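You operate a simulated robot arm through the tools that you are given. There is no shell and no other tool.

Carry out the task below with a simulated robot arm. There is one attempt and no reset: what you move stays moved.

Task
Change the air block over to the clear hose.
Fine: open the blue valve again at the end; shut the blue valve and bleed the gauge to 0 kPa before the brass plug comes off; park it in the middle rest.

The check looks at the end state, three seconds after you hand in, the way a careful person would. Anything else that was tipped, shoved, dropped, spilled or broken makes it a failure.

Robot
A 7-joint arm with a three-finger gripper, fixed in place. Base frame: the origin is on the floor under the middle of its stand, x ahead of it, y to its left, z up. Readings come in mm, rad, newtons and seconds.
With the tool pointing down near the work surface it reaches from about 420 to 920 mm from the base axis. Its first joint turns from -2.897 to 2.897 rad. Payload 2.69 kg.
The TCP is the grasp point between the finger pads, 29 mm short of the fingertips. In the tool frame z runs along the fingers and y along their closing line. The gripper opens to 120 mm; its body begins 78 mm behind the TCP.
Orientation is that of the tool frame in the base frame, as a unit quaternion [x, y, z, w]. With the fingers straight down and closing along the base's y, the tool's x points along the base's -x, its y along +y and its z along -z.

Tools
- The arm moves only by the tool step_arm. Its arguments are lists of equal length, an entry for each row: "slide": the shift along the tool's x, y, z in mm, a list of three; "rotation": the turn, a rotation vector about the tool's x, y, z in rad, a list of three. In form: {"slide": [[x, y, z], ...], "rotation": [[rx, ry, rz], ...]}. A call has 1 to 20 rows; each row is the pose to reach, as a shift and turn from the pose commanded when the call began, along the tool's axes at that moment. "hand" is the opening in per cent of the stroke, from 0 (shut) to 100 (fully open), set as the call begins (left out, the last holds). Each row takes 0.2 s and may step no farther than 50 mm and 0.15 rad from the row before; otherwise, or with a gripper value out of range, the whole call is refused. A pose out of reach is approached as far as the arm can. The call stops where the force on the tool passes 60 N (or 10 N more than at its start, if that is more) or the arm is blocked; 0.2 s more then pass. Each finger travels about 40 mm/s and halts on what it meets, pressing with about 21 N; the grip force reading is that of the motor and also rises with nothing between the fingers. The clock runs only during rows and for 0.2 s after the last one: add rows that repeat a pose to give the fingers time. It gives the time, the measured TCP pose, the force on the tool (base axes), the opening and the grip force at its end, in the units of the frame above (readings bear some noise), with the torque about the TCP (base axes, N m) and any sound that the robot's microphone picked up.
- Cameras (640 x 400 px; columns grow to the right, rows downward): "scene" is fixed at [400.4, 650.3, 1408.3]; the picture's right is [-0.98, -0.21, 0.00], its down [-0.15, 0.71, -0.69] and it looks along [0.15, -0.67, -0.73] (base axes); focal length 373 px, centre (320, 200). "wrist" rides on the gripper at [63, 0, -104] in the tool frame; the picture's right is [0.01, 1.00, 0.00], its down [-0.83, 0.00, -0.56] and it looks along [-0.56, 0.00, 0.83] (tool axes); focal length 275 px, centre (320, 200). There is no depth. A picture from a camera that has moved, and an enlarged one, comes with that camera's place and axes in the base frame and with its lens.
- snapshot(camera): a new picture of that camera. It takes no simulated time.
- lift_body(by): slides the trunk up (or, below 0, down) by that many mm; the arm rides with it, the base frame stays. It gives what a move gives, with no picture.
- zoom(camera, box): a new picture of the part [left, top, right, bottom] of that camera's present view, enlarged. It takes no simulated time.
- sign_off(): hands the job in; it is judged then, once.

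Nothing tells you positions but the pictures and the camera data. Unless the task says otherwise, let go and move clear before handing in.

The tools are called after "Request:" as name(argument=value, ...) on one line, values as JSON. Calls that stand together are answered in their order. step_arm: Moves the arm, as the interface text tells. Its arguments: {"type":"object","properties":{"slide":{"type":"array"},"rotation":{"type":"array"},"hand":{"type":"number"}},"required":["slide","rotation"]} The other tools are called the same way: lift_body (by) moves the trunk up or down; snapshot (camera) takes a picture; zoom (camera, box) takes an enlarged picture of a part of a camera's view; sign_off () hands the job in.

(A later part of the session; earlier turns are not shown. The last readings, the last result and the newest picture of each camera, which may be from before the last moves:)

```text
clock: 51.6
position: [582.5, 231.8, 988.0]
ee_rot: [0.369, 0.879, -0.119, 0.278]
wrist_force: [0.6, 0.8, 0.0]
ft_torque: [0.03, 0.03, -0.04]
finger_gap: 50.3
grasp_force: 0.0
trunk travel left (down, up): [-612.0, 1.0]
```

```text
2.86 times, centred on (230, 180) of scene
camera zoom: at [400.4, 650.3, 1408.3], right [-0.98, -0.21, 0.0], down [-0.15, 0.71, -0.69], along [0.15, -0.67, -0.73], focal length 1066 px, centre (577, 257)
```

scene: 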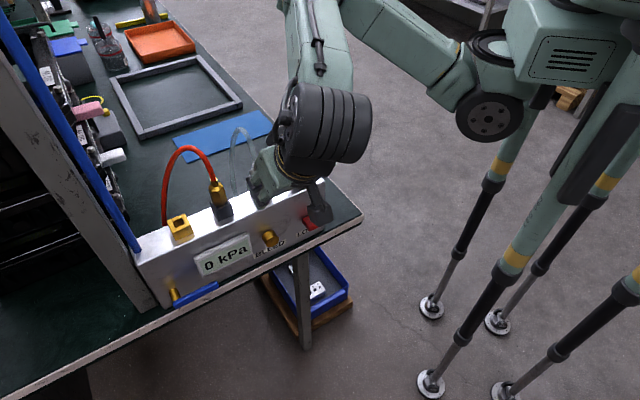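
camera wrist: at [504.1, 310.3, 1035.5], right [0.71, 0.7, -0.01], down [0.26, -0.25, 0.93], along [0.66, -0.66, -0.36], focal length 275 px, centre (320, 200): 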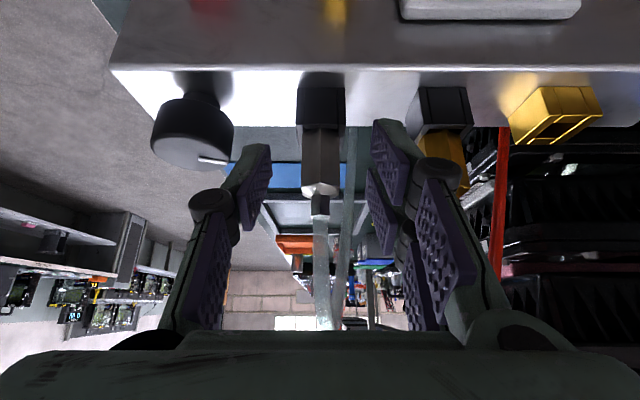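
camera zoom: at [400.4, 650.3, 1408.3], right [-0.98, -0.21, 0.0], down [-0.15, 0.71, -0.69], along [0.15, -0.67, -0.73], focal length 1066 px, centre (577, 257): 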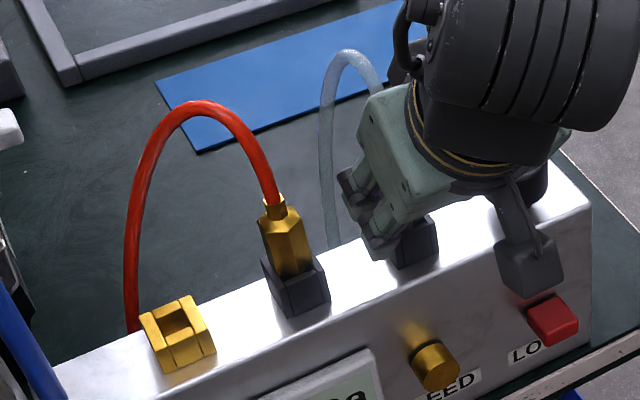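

Request:
step_arm(slide=[[-6.5, -0.3, 12.5], [-13, -0.5, 25], [-13, -0.5, 25]], rotation=[[0, 0, 0], [0, 0, 0], [0, 0, 0]])

Request:
zoom(camera="wrist", box=[220, 60, 420, 240])

```text
clock: 52.4
position: [600.4, 212.4, 975.2]
ee_rot: [0.368, 0.879, -0.117, 0.279]
wrist_force: [-0.2, -0.3, 0.5]
ft_torque: [-0.03, -0.01, -0.01]
finger_gap: 50.5
grasp_force: 0.2
trunk travel left (down, up): [-612.0, 1.0]
```

```text
2.22 times, centred on (320, 150) of wrist
camera zoom: at [521.4, 291.7, 1022.4], right [0.71, 0.7, -0.01], down [0.26, -0.25, 0.93], along [0.66, -0.66, -0.36], focal length 612 px, centre (320, 311)
```

zoom: 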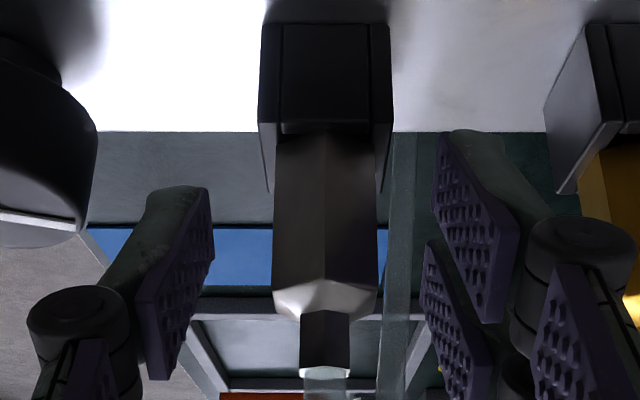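

The fingers straddle the clear plug's hex evenly. I'll close the grip.

Request:
step_arm(slide=[[0, 0, 0], [0, 0, 0], [0, 0, 0], [0, 0, 0], [0, 0, 0]], rotation=[[0, 0, 0], [0, 0, 0], [0, 0, 0], [0, 0, 0], [0, 0, 0]], hand=0)

Request:
zoom(camera="wrist", box=[220, 60, 420, 240])

```text
clock: 53.6
position: [600.0, 213.0, 975.4]
ee_rot: [0.369, 0.879, -0.119, 0.278]
wrist_force: [0.3, 0.0, 1.4]
ft_torque: [-0.01, 0.01, -0.01]
finger_gap: 24.7
grasp_force: 21.0
trunk travel left (down, up): [-612.0, 1.0]
```

```text
2.22 times, centred on (320, 150) of wrist
camera zoom: at [521.3, 291.9, 1022.4], right [0.71, 0.7, -0.01], down [0.26, -0.25, 0.93], along [0.66, -0.66, -0.36], focal length 612 px, centre (320, 311)
```

zoom: 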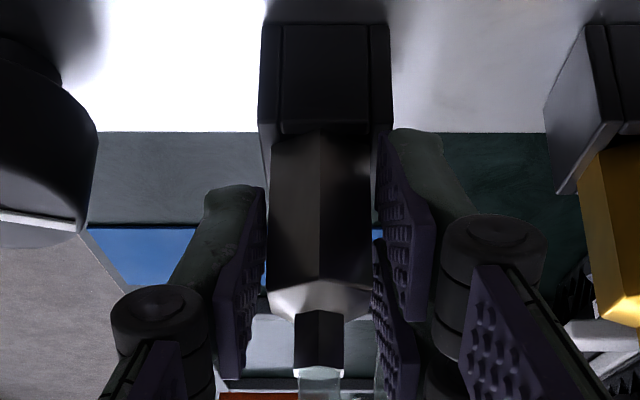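

Gripped at 24.7 mm. I'll lift straight up out of its rest.

Request:
step_arm(slide=[[-2.9, 0, -4.1], [-5.8, 0, -8.2], [-11.5, 0, -16.4], [-17.3, 0, -24.5], [-20.1, 0, -28.6], [-20.1, 0, -28.6]], rotation=[[0, 0, 0], [0, 0, 0], [0, 0, 0], [0, 0, 0], [0, 0, 0], [0, 0, 0]])

Request:
snapshot(camera="wrist")

Request:
snapshot(camera="scene")

Request:
zoom(camera="wrist", box=[250, 30, 390, 170])

```text
clock: 55.0
position: [599.9, 213.2, 1009.3]
ee_rot: [0.367, 0.879, -0.118, 0.279]
wrist_force: [-0.2, 0.1, -0.3]
ft_torque: [0.0, 0.01, 0.01]
finger_gap: 25.0
grasp_force: 21.2
trunk travel left (down, up): [-612.0, 1.0]
```

```text
taken
camera wrist: at [521.2, 292.4, 1057.5], right [0.71, 0.7, -0.01], down [0.26, -0.25, 0.93], along [0.66, -0.66, -0.36], focal length 275 px, centre (320, 200)
```

wrist: 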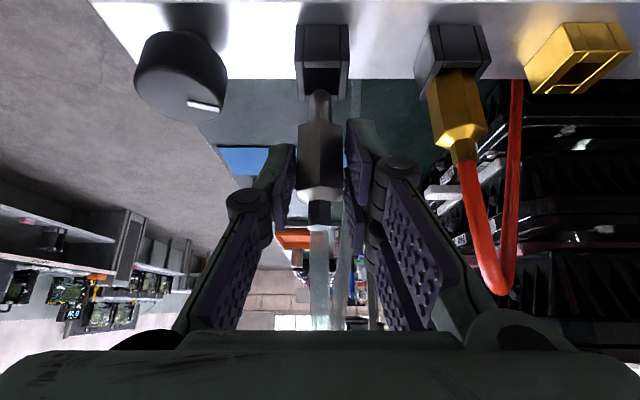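

```text
taken
```

scene: 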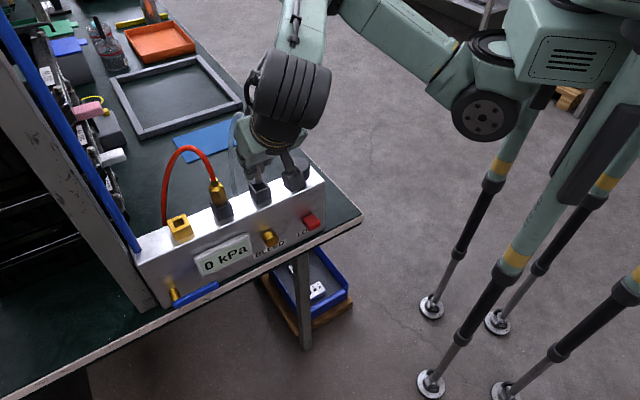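

```text
2.86 times, centred on (320, 100) of wrist
camera zoom: at [521.2, 292.4, 1057.5], right [0.71, 0.7, -0.01], down [0.26, -0.25, 0.93], along [0.66, -0.66, -0.36], focal length 786 px, centre (320, 486)
```

zoom: 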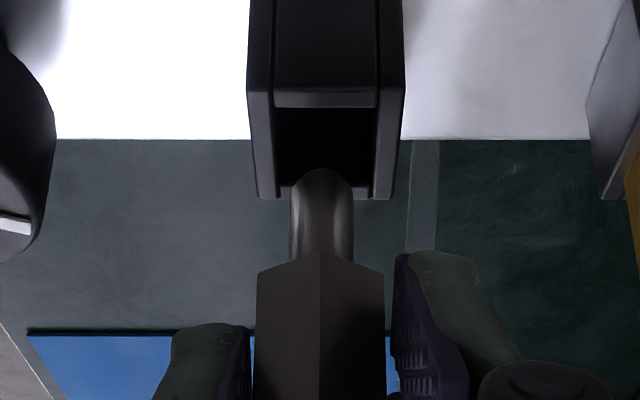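

The shank is out and clear of its rim by about 6 mm. I'll bring the plug 50 mm forward so it can pass in front of the parked brass plug.

Request:
step_arm(slide=[[13.6, 0, -9.6], [27.3, 0, -19.2], [40.9, 0, -28.8], [40.9, 0, -28.8]], rotation=[[0, 0, 0], [0, 0, 0], [0, 0, 0], [0, 0, 0]])

Request:
snapshot(camera="wrist")

Request:
snapshot(camera="scene")

```text
clock: 56.0
position: [565.6, 247.9, 1009.7]
ee_rot: [0.368, 0.88, -0.117, 0.278]
wrist_force: [-0.3, -0.6, -0.5]
ft_torque: [0.01, -0.03, 0.0]
finger_gap: 25.0
grasp_force: 20.6
trunk travel left (down, up): [-612.0, 1.0]
```

```text
taken
camera wrist: at [486.5, 327.4, 1057.1], right [0.71, 0.7, -0.01], down [0.26, -0.25, 0.93], along [0.66, -0.66, -0.36], focal length 275 px, centre (320, 200)
```

wrist: 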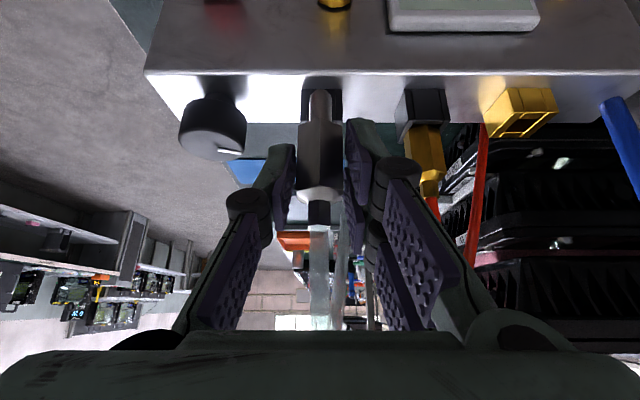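

```text
taken
```

scene: 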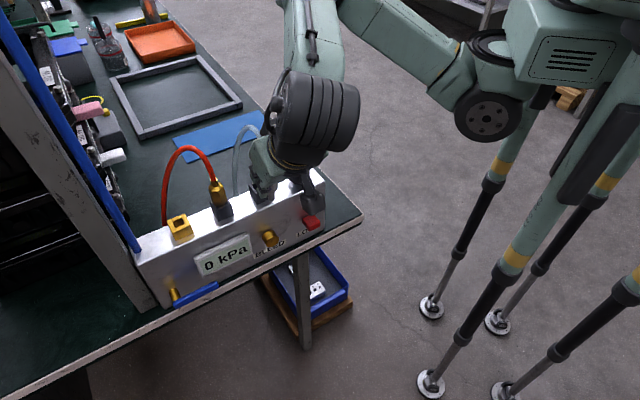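

All clear. I'll traverse slowly along the front of the block toward the port, checking force midway as I pass the brass plug.

Request:
step_arm(slide=[[0, 12, 0], [0, 25, 0], [0, 37, 0], [0, 50, 0], [0, 62, 0], [0, 75, 0]], rotation=[[0, 0, 0], [0, 0, 0], [0, 0, 0], [0, 0, 0], [0, 0, 0], [0, 0, 0]])

Request:
zoom(camera="scene", box=[130, 90, 330, 270])

Request:
snapshot(camera="wrist")

```text
clock: 57.4
position: [618.8, 300.7, 1009.4]
ee_rot: [0.367, 0.88, -0.118, 0.278]
wrist_force: [-1.2, -0.1, -0.5]
ft_torque: [-0.03, 0.03, -0.01]
finger_gap: 25.2
grasp_force: 20.5
trunk travel left (down, up): [-612.0, 1.0]
```

```text
2.22 times, centred on (230, 180) of scene
camera zoom: at [400.4, 650.3, 1408.3], right [-0.98, -0.21, 0.0], down [-0.15, 0.71, -0.69], along [0.15, -0.67, -0.73], focal length 829 px, centre (520, 244)
```

zoom: 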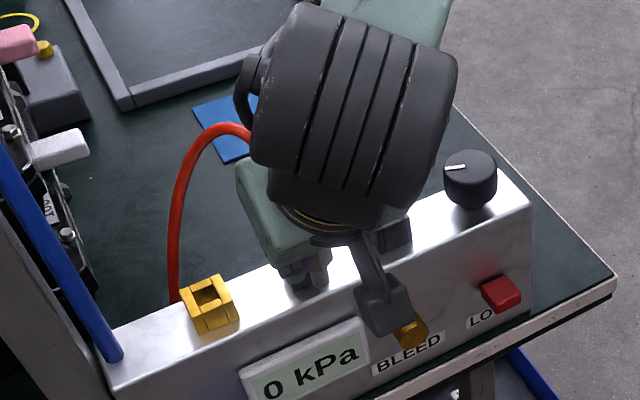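

```text
taken
camera wrist: at [540.1, 380.8, 1056.8], right [0.71, 0.7, -0.01], down [0.26, -0.25, 0.93], along [0.66, -0.66, -0.36], focal length 275 px, centre (320, 200)
```

wrist: 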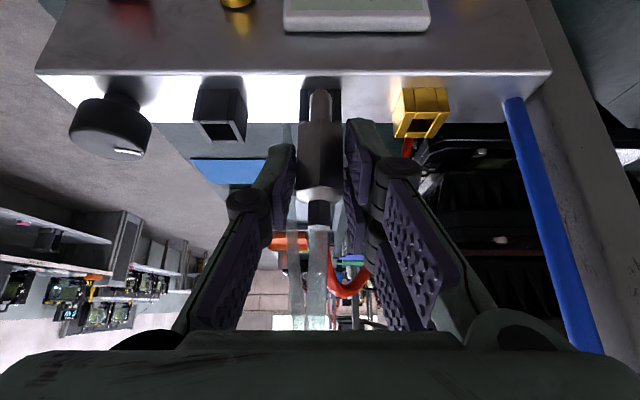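

Request:
step_arm(slide=[[0, 12, 0], [0, 25, 0], [0, 37, 0], [0, 50, 0], [0, 62, 0], [0, 74, 0], [0, 74, 0]], rotation=[[0, 0, 0], [0, 0, 0], [0, 0, 0], [0, 0, 0], [0, 0, 0], [0, 0, 0], [0, 0, 0]])

Request:
zoom(camera="scene", box=[130, 90, 330, 270])

Request:
snapshot(camera="wrist")

Request:
zoom(camera="wrist", box=[250, 60, 390, 200])

```text
clock: 59.0
position: [670.9, 353.3, 1008.9]
ee_rot: [0.367, 0.879, -0.118, 0.279]
wrist_force: [0.5, -0.3, -0.2]
ft_torque: [0.01, 0.02, 0.02]
finger_gap: 25.0
grasp_force: 20.8
trunk travel left (down, up): [-612.0, 1.0]
```

```text
2.22 times, centred on (230, 180) of scene
camera zoom: at [400.4, 650.3, 1408.3], right [-0.98, -0.21, 0.0], down [-0.15, 0.71, -0.69], along [0.15, -0.67, -0.73], focal length 829 px, centre (520, 244)
```

zoom: 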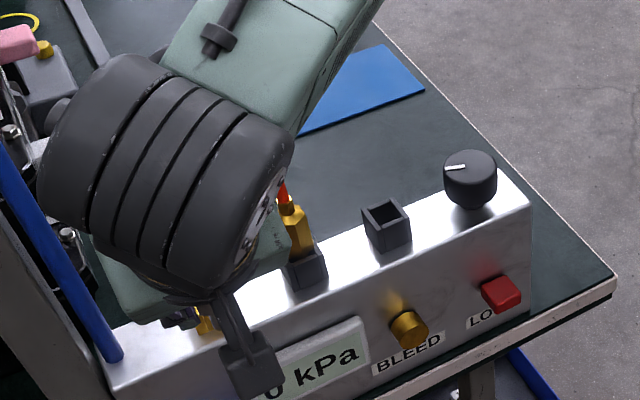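

```text
taken
camera wrist: at [592.9, 432.4, 1056.6], right [0.71, 0.7, -0.01], down [0.26, -0.25, 0.93], along [0.66, -0.66, -0.36], focal length 275 px, centre (320, 200)
```

wrist: 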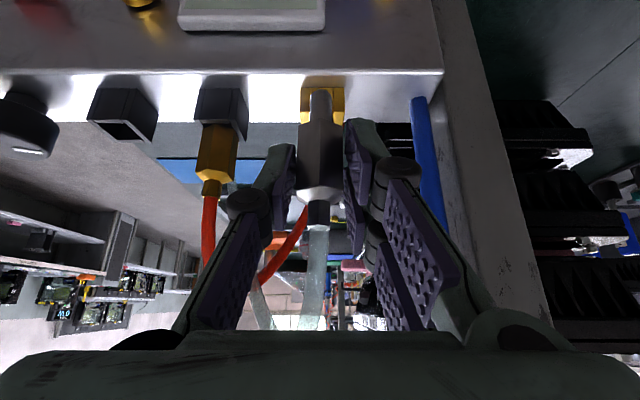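

```text
2.86 times, centred on (320, 130) of wrist
camera zoom: at [592.9, 432.4, 1056.6], right [0.71, 0.7, -0.01], down [0.26, -0.25, 0.93], along [0.66, -0.66, -0.36], focal length 786 px, centre (320, 400)
```

zoom: 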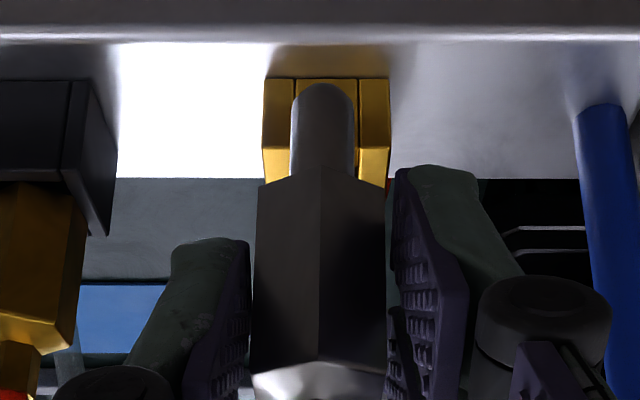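

The plug has come past the brass plug with no contact and is in front of the port. I'll move back over the port, with the shank tip about 12 mm above its rim.

Request:
step_arm(slide=[[-13.1, 0, 9.2], [-26.2, 0, 18.4], [-39.3, 0, 27.6], [-39.3, 0, 27.6]], rotation=[[0, 0, 0], [0, 0, 0], [0, 0, 0], [0, 0, 0]])

Request:
zoom(camera="wrist", box=[260, 20, 380, 130])

Request:
snapshot(camera="wrist")

Request:
snapshot(camera="scene")

```text
clock: 60.0
position: [704.2, 317.8, 1009.3]
ee_rot: [0.368, 0.879, -0.119, 0.278]
wrist_force: [1.2, -0.2, -0.9]
ft_torque: [0.04, 0.01, 0.03]
finger_gap: 25.1
grasp_force: 20.9
trunk travel left (down, up): [-612.0, 1.0]
```

```text
3.64 times, centred on (320, 75) of wrist
camera zoom: at [626.2, 397.3, 1056.9], right [0.71, 0.7, -0.01], down [0.26, -0.25, 0.93], along [0.66, -0.66, -0.36], focal length 1001 px, centre (320, 654)
```

zoom: 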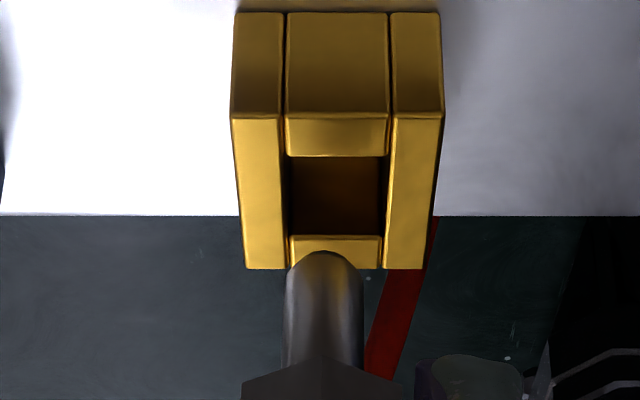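

```text
taken
camera wrist: at [626.2, 397.3, 1056.9], right [0.71, 0.7, -0.01], down [0.26, -0.25, 0.93], along [0.66, -0.66, -0.36], focal length 275 px, centre (320, 200)
```

wrist: 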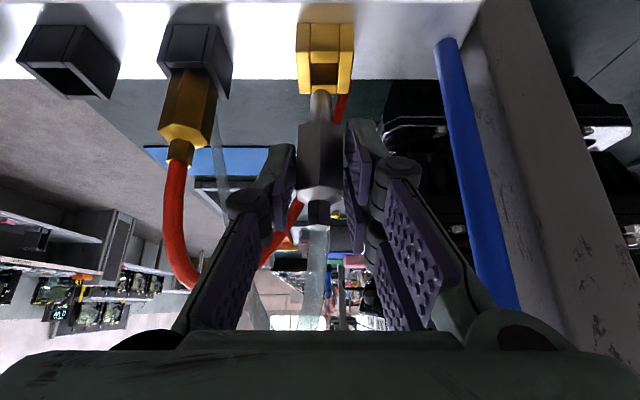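

```text
taken
```

scene: 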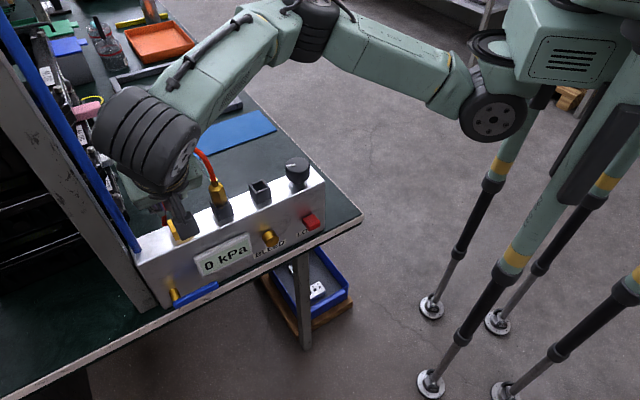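

I have an excellent view of the port. The hole is about 15 mm square centred at e ≈ 725.1, while the 12 mm shank is at e ≈ 723.3. I'll shift 1.8 mm in e, lower to just above the rim, and recheck.

Request:
step_arm(slide=[[0, 1.8, 0], [2.3, 1.8, 3.3], [4.6, 1.8, 6.5], [4.6, 1.8, 6.5]], rotation=[[0, 0, 0], [0, 0, 0], [0, 0, 0], [0, 0, 0]])

Request:
zoom(camera="wrist", box=[270, 20, 370, 120])

Request:
zoom(camera="scene", box=[130, 170, 230, 260])

```text
clock: 61.0
position: [705.7, 319.8, 1000.7]
ee_rot: [0.368, 0.879, -0.119, 0.279]
wrist_force: [-0.4, 0.4, -0.2]
ft_torque: [0.02, 0.02, -0.02]
finger_gap: 25.0
grasp_force: 20.9
trunk travel left (down, up): [-612.0, 1.0]
```

```text
4.00 times, centred on (320, 70) of wrist
camera zoom: at [627.5, 399.1, 1048.9], right [0.71, 0.7, -0.01], down [0.26, -0.25, 0.93], along [0.66, -0.66, -0.36], focal length 1101 px, centre (320, 720)
```

zoom: 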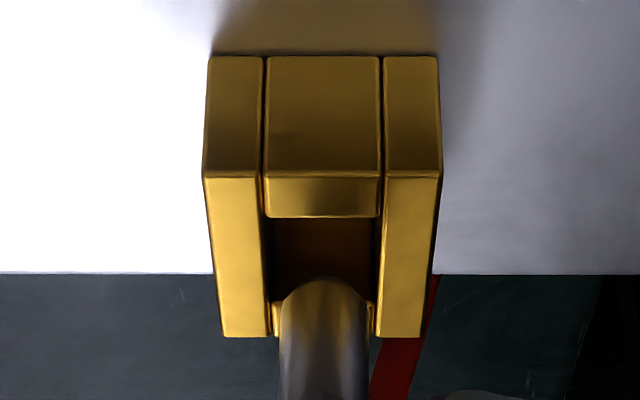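

```text
4.44 times, centred on (180, 215) of scene
camera zoom: at [400.4, 650.3, 1408.3], right [-0.98, -0.21, 0.0], down [-0.15, 0.71, -0.69], along [0.15, -0.67, -0.73], focal length 1659 px, centre (942, 133)
```

zoom: 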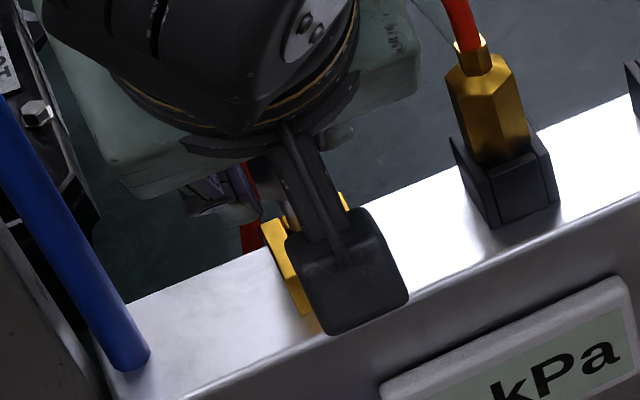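

The shank is centred on the hole in e. I'll lower another 6 mm so the tip is right at the rim, and check the front and back margins.

Request:
step_arm(slide=[[1.7, 0, 2.5], [3.5, 0, 4.9], [3.5, 0, 4.9]], rotation=[[0, 0, 0], [0, 0, 0], [0, 0, 0]])

Request:
zoom(camera="wrist", box=[270, 30, 370, 130])

```text
clock: 61.8
position: [705.6, 320.8, 994.9]
ee_rot: [0.368, 0.879, -0.118, 0.279]
wrist_force: [-0.6, 1.1, -0.4]
ft_torque: [0.02, 0.02, -0.01]
finger_gap: 24.9
grasp_force: 20.6
trunk travel left (down, up): [-612.0, 1.0]
```

```text
4.00 times, centred on (320, 80) of wrist
camera zoom: at [627.5, 399.3, 1042.9], right [0.71, 0.7, -0.01], down [0.26, -0.25, 0.93], along [0.66, -0.66, -0.36], focal length 1101 px, centre (320, 680)
```

zoom: 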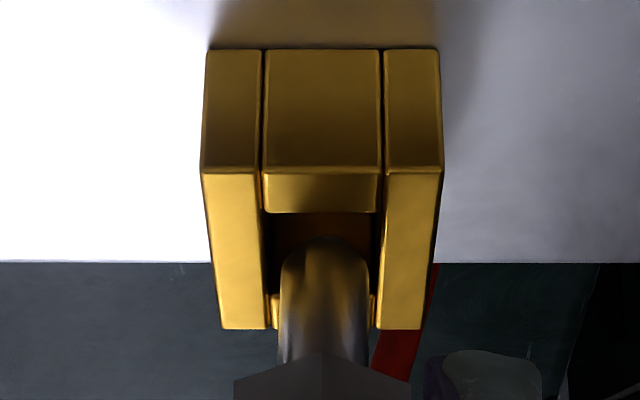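

The tip is just inside the hole outline, front, back and sides. I'll lower in small steps with a force check.

Request:
step_arm(slide=[[1.2, 0, 1.6], [2.3, 0, 3.3], [3.5, 0, 4.9]], rotation=[[0, 0, 0], [0, 0, 0], [0, 0, 0]])

Request:
zoom(camera="wrist", box=[270, 40, 370, 140])

```text
clock: 62.6
position: [706.1, 319.5, 989.6]
ee_rot: [0.368, 0.879, -0.118, 0.278]
wrist_force: [-0.2, 0.3, -0.3]
ft_torque: [0.01, 0.01, -0.02]
finger_gap: 24.8
grasp_force: 21.0
trunk travel left (down, up): [-612.0, 1.0]
```

```text
4.00 times, centred on (320, 90) of wrist
camera zoom: at [627.5, 399.3, 1037.1], right [0.71, 0.7, -0.01], down [0.26, -0.25, 0.93], along [0.66, -0.66, -0.36], focal length 1101 px, centre (320, 640)
```

zoom: 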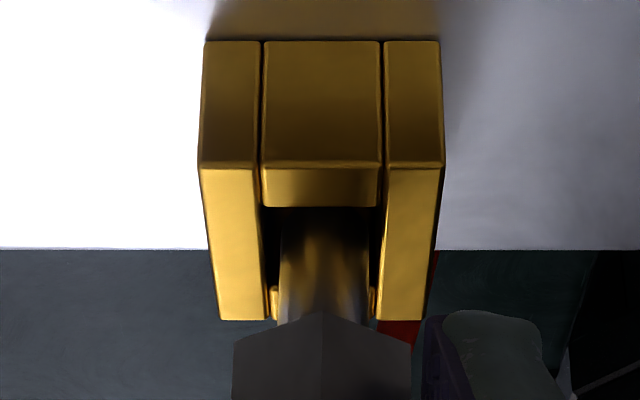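

The shank has entered the port with no contact force. I'll continue down.

Request:
step_arm(slide=[[1.7, 0, 2.5], [3.5, 0, 4.9], [5.2, 0, 7.4], [6.9, 0, 9.8]], rotation=[[0, 0, 0], [0, 0, 0], [0, 0, 0], [0, 0, 0]])

Request:
zoom(camera="wrist", box=[260, 50, 380, 170])

```text
clock: 63.6
position: [706.3, 319.6, 976.4]
ee_rot: [0.367, 0.879, -0.118, 0.279]
wrist_force: [0.5, 0.0, -0.3]
ft_torque: [0.02, 0.0, 0.02]
finger_gap: 25.0
grasp_force: 21.3
trunk travel left (down, up): [-612.0, 1.0]
```

```text
3.33 times, centred on (320, 110) of wrist
camera zoom: at [627.4, 399.1, 1024.7], right [0.71, 0.7, -0.01], down [0.26, -0.25, 0.93], along [0.66, -0.66, -0.36], focal length 918 px, centre (320, 500)
```

zoom: 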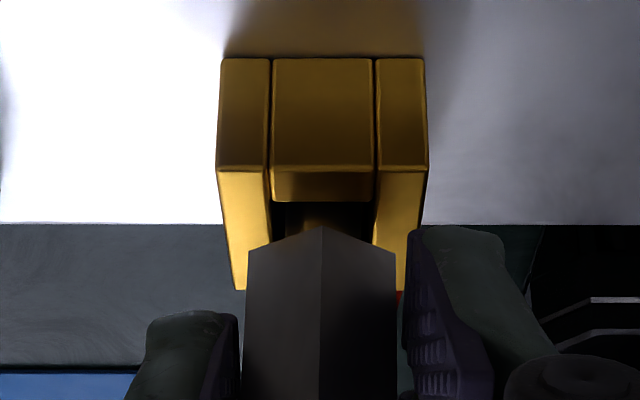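

Request:
step_arm(slide=[[0.6, 0, 0.8], [1.2, 0, 1.6], [1.7, 0, 2.5]], rotation=[[0, 0, 0], [0, 0, 0], [0, 0, 0]])

Request:
zoom(camera="wrist", box=[260, 50, 380, 170])

```text
clock: 64.4
position: [705.9, 319.3, 974.0]
ee_rot: [0.367, 0.88, -0.117, 0.278]
wrist_force: [-0.5, -0.3, 0.4]
ft_torque: [0.01, 0.02, 0.0]
finger_gap: 24.9
grasp_force: 21.1
trunk travel left (down, up): [-612.0, 1.0]
```

```text
3.33 times, centred on (320, 110) of wrist
camera zoom: at [627.9, 399.1, 1021.9], right [0.71, 0.7, -0.01], down [0.26, -0.25, 0.93], along [0.66, -0.66, -0.36], focal length 918 px, centre (320, 500)
```

zoom: 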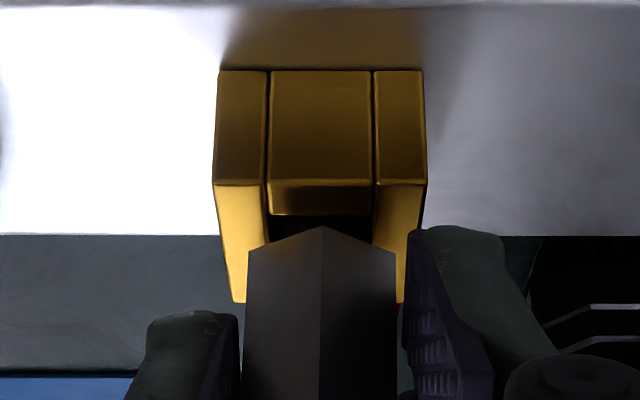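

Request:
step_arm(slide=[[0.6, 0, 0.8], [1.2, 0, 1.6]], rotation=[[0, 0, 0], [0, 0, 0]])

Request:
step_arm(slide=[[0.6, 0, 0.8]], rotation=[[0, 0, 0]])

Request:
zoom(camera="wrist", box=[260, 50, 380, 170])

```text
clock: 65.0
position: [705.7, 320.3, 972.9]
ee_rot: [0.368, 0.879, -0.116, 0.279]
wrist_force: [0.5, 0.7, 2.5]
ft_torque: [0.0, -0.03, 0.06]
finger_gap: 24.7
grasp_force: 21.2
trunk travel left (down, up): [-612.0, 1.0]
```

```text
clock: 65.4
position: [706.1, 319.0, 972.0]
ee_rot: [0.369, 0.879, -0.117, 0.28]
wrist_force: [1.3, 0.7, 8.7]
ft_torque: [-0.01, -0.19, 0.08]
finger_gap: 25.0
grasp_force: 21.2
trunk travel left (down, up): [-612.0, 1.0]
```

```text
3.33 times, centred on (320, 110) of wrist
camera zoom: at [627.3, 399.1, 1020.3], right [0.71, 0.7, 0.0], down [0.25, -0.25, 0.93], along [0.66, -0.66, -0.36], focal length 918 px, centre (320, 500)
```

zoom: 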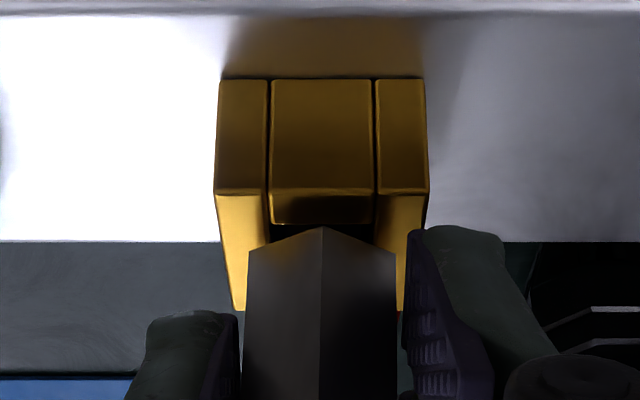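

Contact is building at z ≈ 972, right at the predicted seat depth. I'll press slightly more to make sure it's fully home.

Request:
step_arm(slide=[[0.6, 0, 0.8], [0.6, 0, 0.8]], rotation=[[0, 0, 0], [0, 0, 0]])

Request:
zoom(camera="wrist", box=[260, 50, 380, 170])

Request:
zoom(camera="scene", box=[120, 150, 260, 260])

```text
clock: 66.0
position: [706.1, 319.8, 972.1]
ee_rot: [0.368, 0.879, -0.117, 0.279]
wrist_force: [3.6, 2.2, 12.9]
ft_torque: [0.1, -0.37, 0.09]
finger_gap: 25.2
grasp_force: 20.9
trunk travel left (down, up): [-612.0, 1.0]
```

```text
3.33 times, centred on (320, 110) of wrist
camera zoom: at [627.0, 399.0, 1019.1], right [0.71, 0.7, 0.0], down [0.25, -0.25, 0.93], along [0.66, -0.66, -0.36], focal length 918 px, centre (320, 500)
```

zoom: 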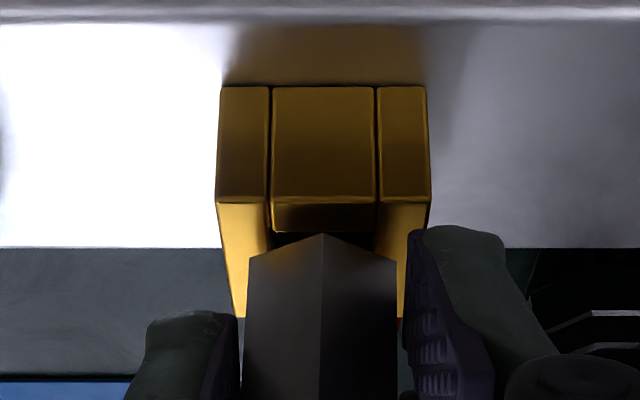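

```text
3.64 times, centred on (190, 205) of scene
camera zoom: at [400.4, 650.3, 1408.3], right [-0.98, -0.21, 0.0], down [-0.15, 0.71, -0.69], along [0.15, -0.67, -0.73], focal length 1357 px, centre (793, 182)
```

zoom: 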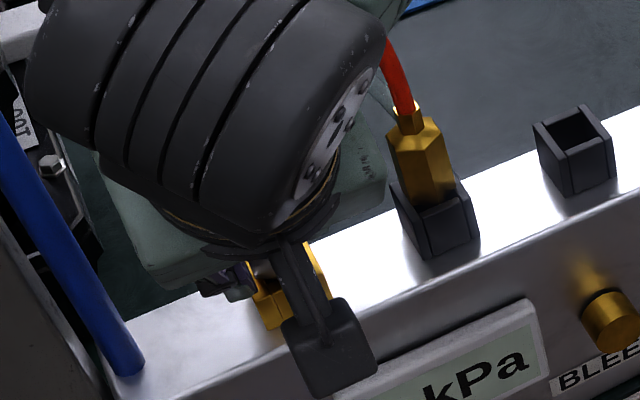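

It's at a hard stop: the force rises with no further travel, and the hex sits at z ≈ 935 just as the brass plug did. I'll open the fingers and check that the plug stays put.

Request:
step_arm(slide=[[0, 0, 0], [0, 0, 0], [0, 0, 0], [0, 0, 0]], rotation=[[0, 0, 0], [0, 0, 0], [0, 0, 0], [0, 0, 0]], hand=42)

Request:
zoom(camera="wrist", box=[220, 50, 420, 230])

```text
clock: 67.0
position: [705.7, 319.8, 969.9]
ee_rot: [0.368, 0.879, -0.118, 0.278]
wrist_force: [-0.1, 0.3, -0.2]
ft_torque: [0.04, -0.02, 0.04]
finger_gap: 50.3
grasp_force: 0.1
trunk travel left (down, up): [-612.0, 1.0]
```

```text
2.22 times, centred on (320, 140) of wrist
camera zoom: at [627.6, 399.1, 1017.8], right [0.71, 0.7, -0.01], down [0.26, -0.25, 0.93], along [0.66, -0.66, -0.36], focal length 612 px, centre (320, 333)
```

zoom: 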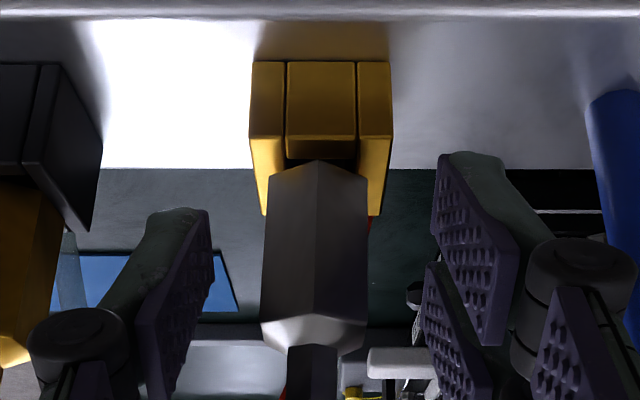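

The clear plug stays in the port, and its hex-to-rim gap matches what the brass plug had. I'll back straight out and inspect from the scene camera.

Request:
step_arm(slide=[[13, 0, -9.2], [26, 0, -18.3], [39, 0, -27.5], [52, 0, -36.6], [65.4, 0, -46]], rotation=[[0, 0, 0], [0, 0, 0], [0, 0, 0], [0, 0, 0], [0, 0, 0]])

Request:
snapshot(camera="wrist")

Request:
zoom(camera="scene", box=[120, 110, 320, 290])

```text
clock: 68.2
position: [648.6, 377.9, 970.4]
ee_rot: [0.369, 0.879, -0.119, 0.278]
wrist_force: [-0.3, 0.2, 0.5]
ft_torque: [0.04, 0.03, -0.02]
finger_gap: 50.0
grasp_force: 0.0
trunk travel left (down, up): [-612.0, 1.0]
```

```text
taken
camera wrist: at [571.3, 456.8, 1017.9], right [0.71, 0.7, -0.01], down [0.26, -0.25, 0.93], along [0.66, -0.66, -0.36], focal length 275 px, centre (320, 200)
```

wrist: 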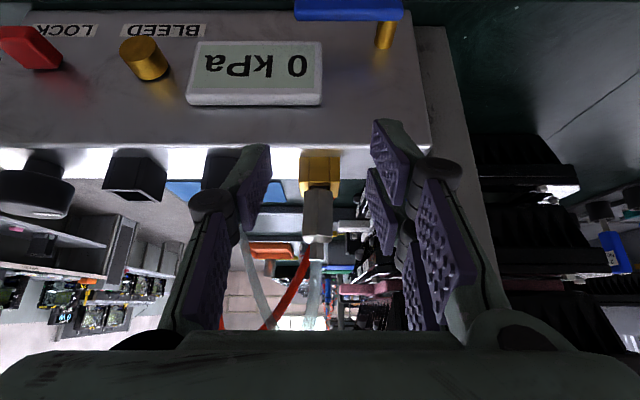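

```text
2.22 times, centred on (220, 200) of scene
camera zoom: at [400.4, 650.3, 1408.3], right [-0.98, -0.21, 0.0], down [-0.15, 0.71, -0.69], along [0.15, -0.67, -0.73], focal length 829 px, centre (542, 200)
```

zoom: 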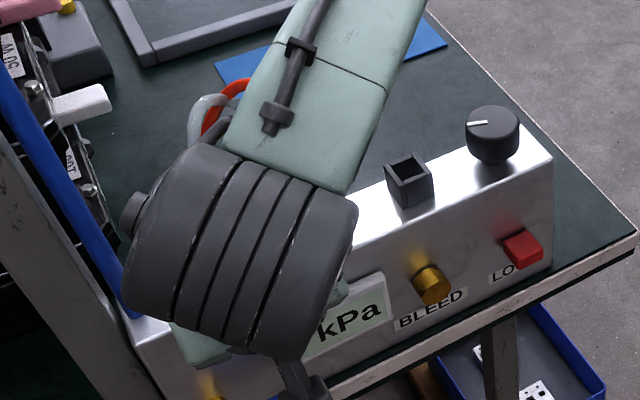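

The clear hose's plug is in the port and the brass plug is in the middle rest. For the valve I'll close the fingers, go back to the 52° tilt well in front of the block, and drop below the lever's level.

Request:
step_arm(slide=[[12, 0, -9], [24, 0, -17], [37, 0, -26], [37, 0, -26]], rotation=[[0, -0.1, 0], [0, -0.2, 0], [0, -0.3, 0], [0, -0.3, 0]], hand=0)

Request:
snapshot(camera="wrist")

```text
clock: 69.2
position: [617.4, 408.6, 969.1]
ee_rot: [0.346, 0.828, -0.171, 0.407]
wrist_force: [-0.5, -0.9, 0.1]
ft_torque: [0.02, -0.01, 0.03]
finger_gap: 0.0
grasp_force: 20.8
trunk travel left (down, up): [-612.0, 1.0]
```

```text
taken
camera wrist: at [532.8, 495.7, 982.6], right [0.71, 0.7, -0.01], down [0.05, -0.04, 1.0], along [0.7, -0.71, -0.07], focal length 275 px, centre (320, 200)
```

wrist: 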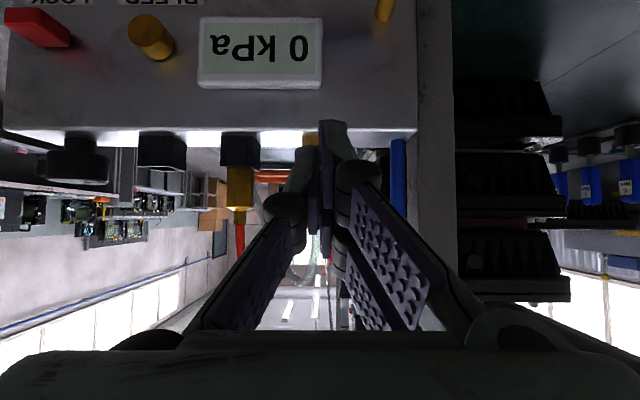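

Request:
step_arm(slide=[[33, -1, 26], [67, -1, 52], [100, -2, 78], [134, -2, 103], [134, -2, 103]], rotation=[[0, 0, 0], [0, 0, 0], [0, 0, 0], [0, 0, 0], [0, 0, 0]])

Request:
snapshot(camera="wrist")

Request:
snapshot(camera="scene")

```text
clock: 70.4
position: [615.0, 408.2, 801.5]
ee_rot: [0.346, 0.827, -0.172, 0.408]
wrist_force: [-0.3, -0.5, -0.1]
ft_torque: [0.04, 0.02, -0.01]
finger_gap: 0.0
grasp_force: 21.0
trunk travel left (down, up): [-612.0, 1.0]
```

```text
taken
camera wrist: at [530.5, 494.0, 813.4], right [0.71, 0.7, -0.01], down [0.05, -0.04, 1.0], along [0.7, -0.71, -0.07], focal length 275 px, centre (320, 200)
```

wrist: 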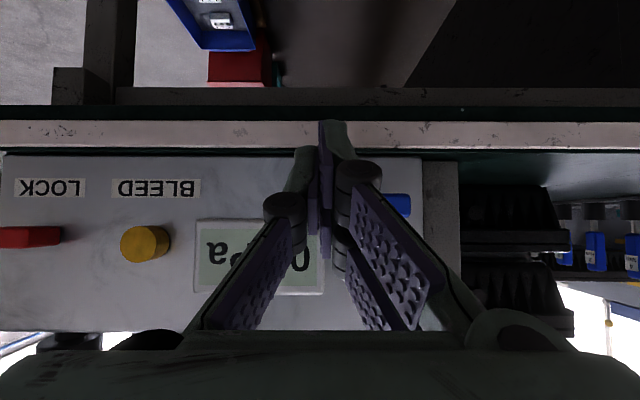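

```text
taken
```

scene: 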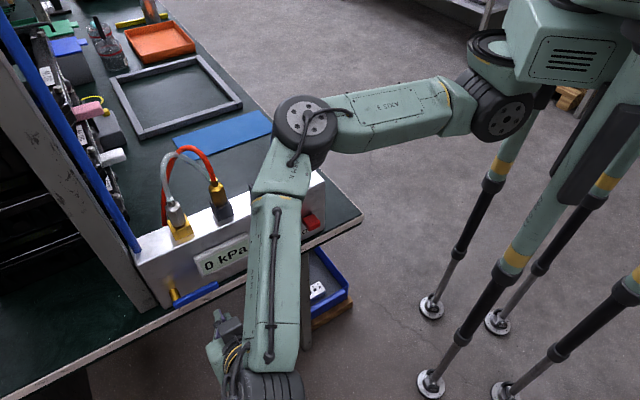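

From the scene view both plugs look right. I'll zoom to check them closely before turning the valve.

Request:
zoom(camera="scene", box=[130, 130, 250, 250])

Request:
zoom(camera="scene", box=[130, 230, 250, 320])

Request:
zoom(camera="wrist", box=[240, 100, 440, 260])

```text
3.33 times, centred on (190, 190) of scene
camera zoom: at [400.4, 650.3, 1408.3], right [-0.98, -0.21, 0.0], down [-0.15, 0.71, -0.69], along [0.15, -0.67, -0.73], focal length 1244 px, centre (753, 233)
```

zoom: 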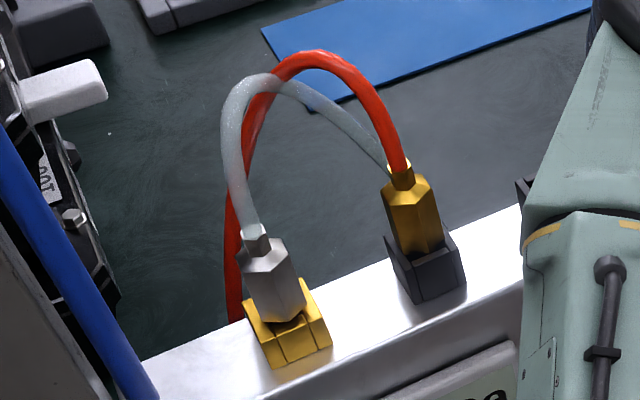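

```text
4.44 times, centred on (190, 275) of scene
camera zoom: at [400.4, 650.3, 1408.3], right [-0.98, -0.21, 0.0], down [-0.15, 0.71, -0.69], along [0.15, -0.67, -0.73], focal length 1659 px, centre (898, -133)
```

zoom: 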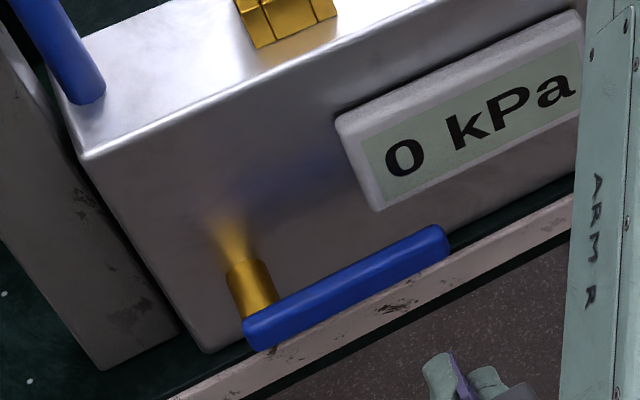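

```text
2.50 times, centred on (340, 180) of wrist
camera zoom: at [530.5, 494.0, 813.4], right [0.71, 0.7, -0.01], down [0.05, -0.04, 1.0], along [0.7, -0.71, -0.07], focal length 688 px, centre (270, 250)
```

zoom: 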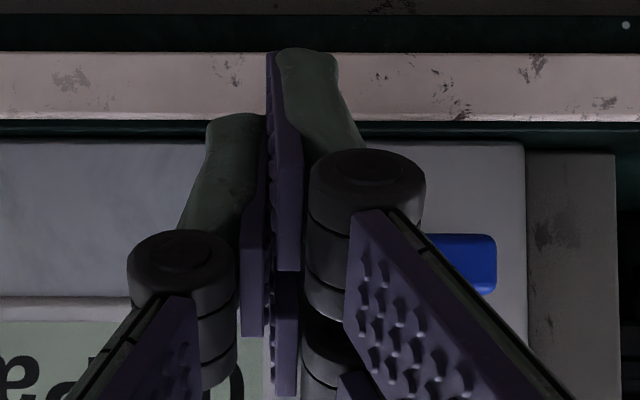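

Both plugs look properly seated, and the lever is still horizontal at z ≈ 795–813. I'll slip the closed fingertips in below the lever near its tip, above the table edge, and check.

Request:
step_arm(slide=[[17, -3.5, 13.2], [1.7, -3.5, 33], [-10.5, -3.5, 48.8], [-15.4, -3.5, 55.1], [-19.7, -3.5, 60.7]], rotation=[[0, 0, 0], [0, 0, 0], [0, 0, 0], [0, 0, 0], [0, 0, 0]])

Request:
zoom(camera="wrist", box=[200, 60, 460, 260])

Request:
zoom(camera="scene", box=[130, 230, 270, 330])

```text
clock: 71.6
position: [656.9, 363.3, 780.0]
ee_rot: [0.347, 0.828, -0.173, 0.406]
wrist_force: [0.0, 0.2, 0.2]
ft_torque: [-0.01, 0.01, 0.0]
finger_gap: 0.2
grasp_force: 20.9
trunk travel left (down, up): [-612.0, 1.0]
```

```text
2.00 times, centred on (330, 160) of wrist
camera zoom: at [571.2, 448.2, 792.5], right [0.71, 0.7, -0.01], down [0.05, -0.04, 1.0], along [0.7, -0.71, -0.07], focal length 551 px, centre (300, 280)
```

zoom: 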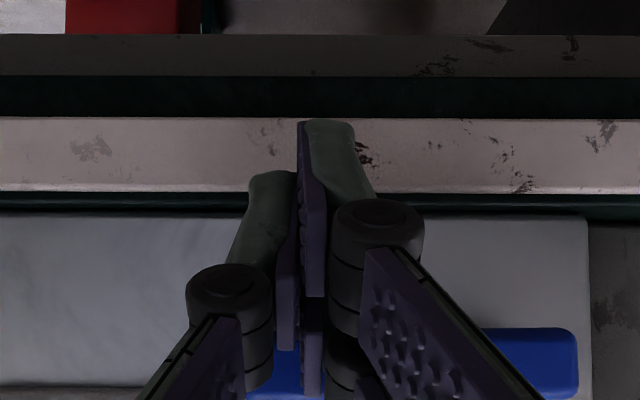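

```text
4.00 times, centred on (200, 280) of scene
camera zoom: at [400.4, 650.3, 1408.3], right [-0.98, -0.21, 0.0], down [-0.15, 0.71, -0.69], along [0.15, -0.67, -0.73], focal length 1493 px, centre (800, -120)
```

zoom: 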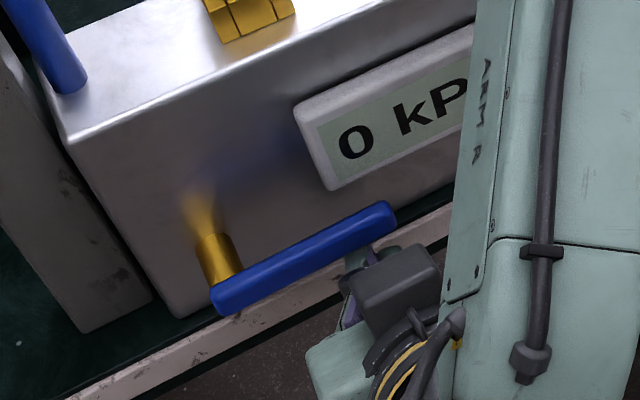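

The fingertips are below the lever near its tip with no contact. Triangulating again puts the table edge well behind them. I'll lift gently to start raising the lever.

Request:
step_arm(slide=[[-2.1, 0, 2.8], [-8.4, 0, -2.1], [-13.2, 0, -5.8], [-17.9, 0, -9.4], [-22.7, 0, -13.1]], rotation=[[0, 0, 0], [0, 0, 0], [0, 0, 0], [0, 0, 0], [0, 0, 0]])

Request:
snapshot(camera="wrist")

Request:
zoom(camera="scene", box=[130, 230, 270, 330])

```text
clock: 72.8
position: [658.0, 358.7, 805.7]
ee_rot: [0.346, 0.828, -0.171, 0.407]
wrist_force: [-0.4, 0.9, 0.1]
ft_torque: [-0.04, 0.02, 0.02]
finger_gap: 0.0
grasp_force: 21.5
trunk travel left (down, up): [-612.0, 1.0]
```

```text
taken
camera wrist: at [573.4, 445.5, 818.5], right [0.71, 0.7, -0.01], down [0.05, -0.04, 1.0], along [0.7, -0.71, -0.07], focal length 275 px, centre (320, 200)
```

wrist: 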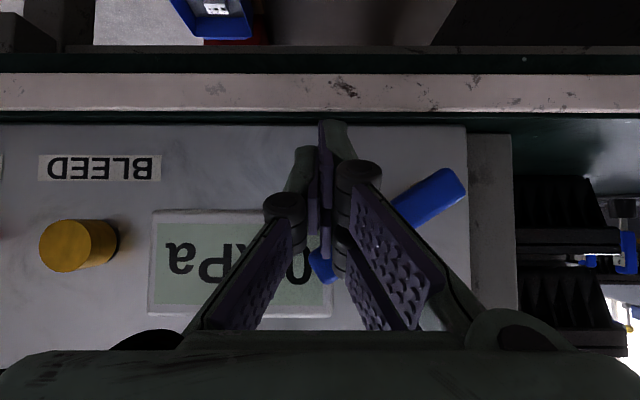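

```text
4.00 times, centred on (200, 280) of scene
camera zoom: at [400.4, 650.3, 1408.3], right [-0.98, -0.21, 0.0], down [-0.15, 0.71, -0.69], along [0.15, -0.67, -0.73], focal length 1493 px, centre (800, -120)
```

zoom: 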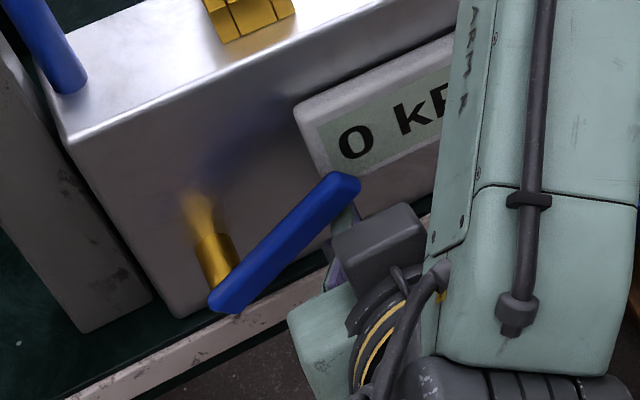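

The lever is coming up, now about 32° above horizontal, with negligible force. I'll keep following the arc up and across.

Request:
step_arm(slide=[[-5.5, 2.5, -4.3], [-11.3, 5, -8.8], [-17, 9.5, -13.2], [-22.4, 14, -17.3]], rotation=[[0, 0, 0], [0, 0, 0], [0, 0, 0], [0, 0, 0]])

Request:
snapshot(camera="wrist")

Request:
zoom(camera="scene", box=[130, 230, 270, 330])

```text
clock: 73.8
position: [668.1, 370.1, 834.2]
ee_rot: [0.346, 0.827, -0.171, 0.408]
wrist_force: [-0.2, -0.4, 0.8]
ft_torque: [0.0, -0.02, 0.0]
finger_gap: 0.2
grasp_force: 21.0
trunk travel left (down, up): [-612.0, 1.0]
```

```text
taken
camera wrist: at [583.7, 455.5, 847.3], right [0.71, 0.7, -0.01], down [0.05, -0.04, 1.0], along [0.7, -0.71, -0.07], focal length 275 px, centre (320, 200)
```

wrist: 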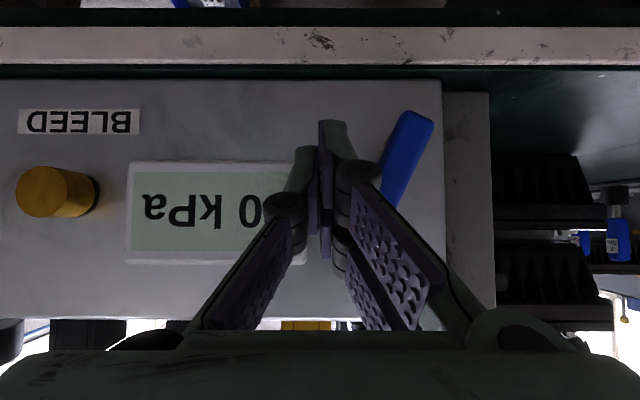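

```text
4.00 times, centred on (200, 280) of scene
camera zoom: at [400.4, 650.3, 1408.3], right [-0.98, -0.21, 0.0], down [-0.15, 0.71, -0.69], along [0.15, -0.67, -0.73], focal length 1493 px, centre (800, -120)
```

zoom: 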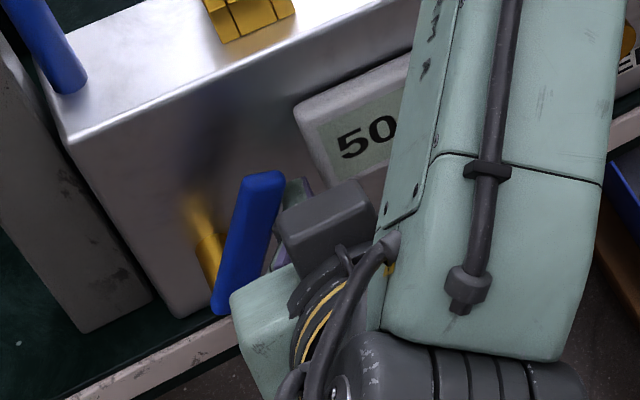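

The lever is about 21° from vertical and the gauge is already climbing. I'll finish the swing to upright.

Request:
step_arm(slide=[[-4, 5, -3], [-7.9, 10, -6.1], [-10.3, 14, -8], [-12.7, 18, -9.8]], rotation=[[0, 0, 0], [0, 0, 0], [0, 0, 0], [0, 0, 0]])

Request:
zoom(camera="wrist", box=[240, 20, 480, 220])

Request:
zoom(camera="scene", box=[130, 230, 270, 330])

```text
clock: 74.8
position: [680.7, 382.8, 849.5]
ee_rot: [0.346, 0.828, -0.171, 0.407]
wrist_force: [0.2, 0.5, -0.3]
ft_torque: [-0.02, 0.04, -0.02]
finger_gap: 0.2
grasp_force: 20.8
trunk travel left (down, up): [-612.0, 1.0]
```

```text
2.00 times, centred on (360, 120) of wrist
camera zoom: at [596.5, 468.7, 862.3], right [0.71, 0.7, -0.01], down [0.05, -0.04, 1.0], along [0.7, -0.71, -0.07], focal length 551 px, centre (240, 360)
```

zoom: 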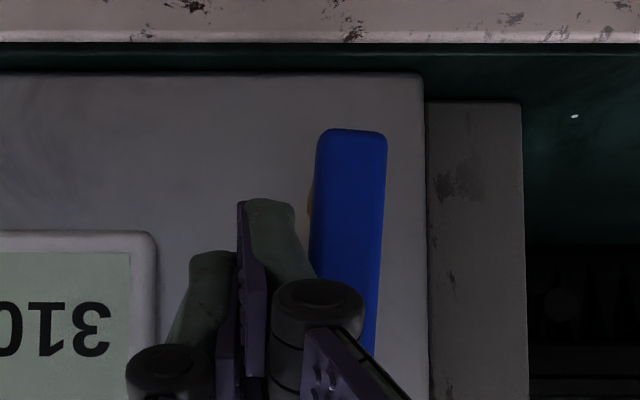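

```text
4.00 times, centred on (200, 280) of scene
camera zoom: at [400.4, 650.3, 1408.3], right [-0.98, -0.21, 0.0], down [-0.15, 0.71, -0.69], along [0.15, -0.67, -0.73], focal length 1493 px, centre (800, -120)
```

zoom: 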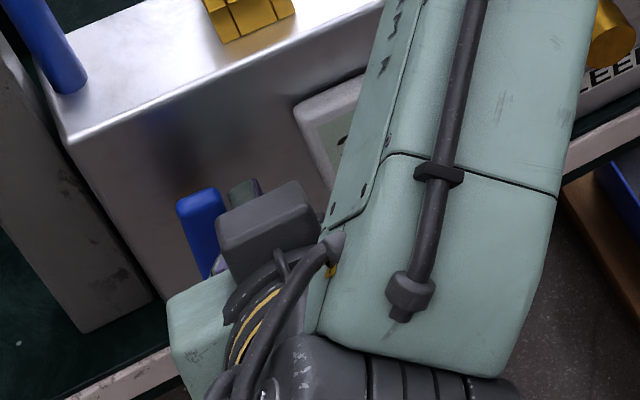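

It's within about 2° of vertical with the gauge at 310 kPa and rising. I'll push a few more millimetres until the stop is felt.

Request:
step_arm(slide=[[-0.8, 1.5, -0.6], [-0.8, 3, -0.6], [-0.8, 4, -0.6]], rotation=[[0, 0, 0], [0, 0, 0], [0, 0, 0]])

Request:
zoom(camera="wrist", box=[240, 20, 480, 220])

```text
clock: 75.6
position: [683.1, 384.7, 851.5]
ee_rot: [0.347, 0.828, -0.172, 0.406]
wrist_force: [-0.7, -0.7, 0.2]
ft_torque: [0.0, 0.0, 0.0]
finger_gap: 0.0
grasp_force: 21.2
trunk travel left (down, up): [-612.0, 1.0]
```

```text
2.00 times, centred on (360, 120) of wrist
camera zoom: at [599.1, 471.3, 863.0], right [0.71, 0.7, -0.01], down [0.05, -0.04, 1.0], along [0.7, -0.71, -0.07], focal length 551 px, centre (240, 360)
```

zoom: 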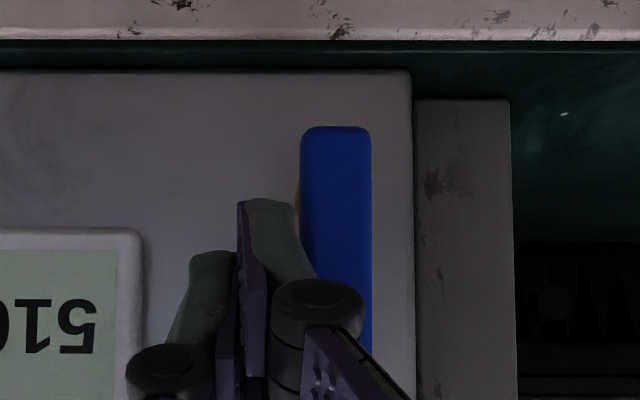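

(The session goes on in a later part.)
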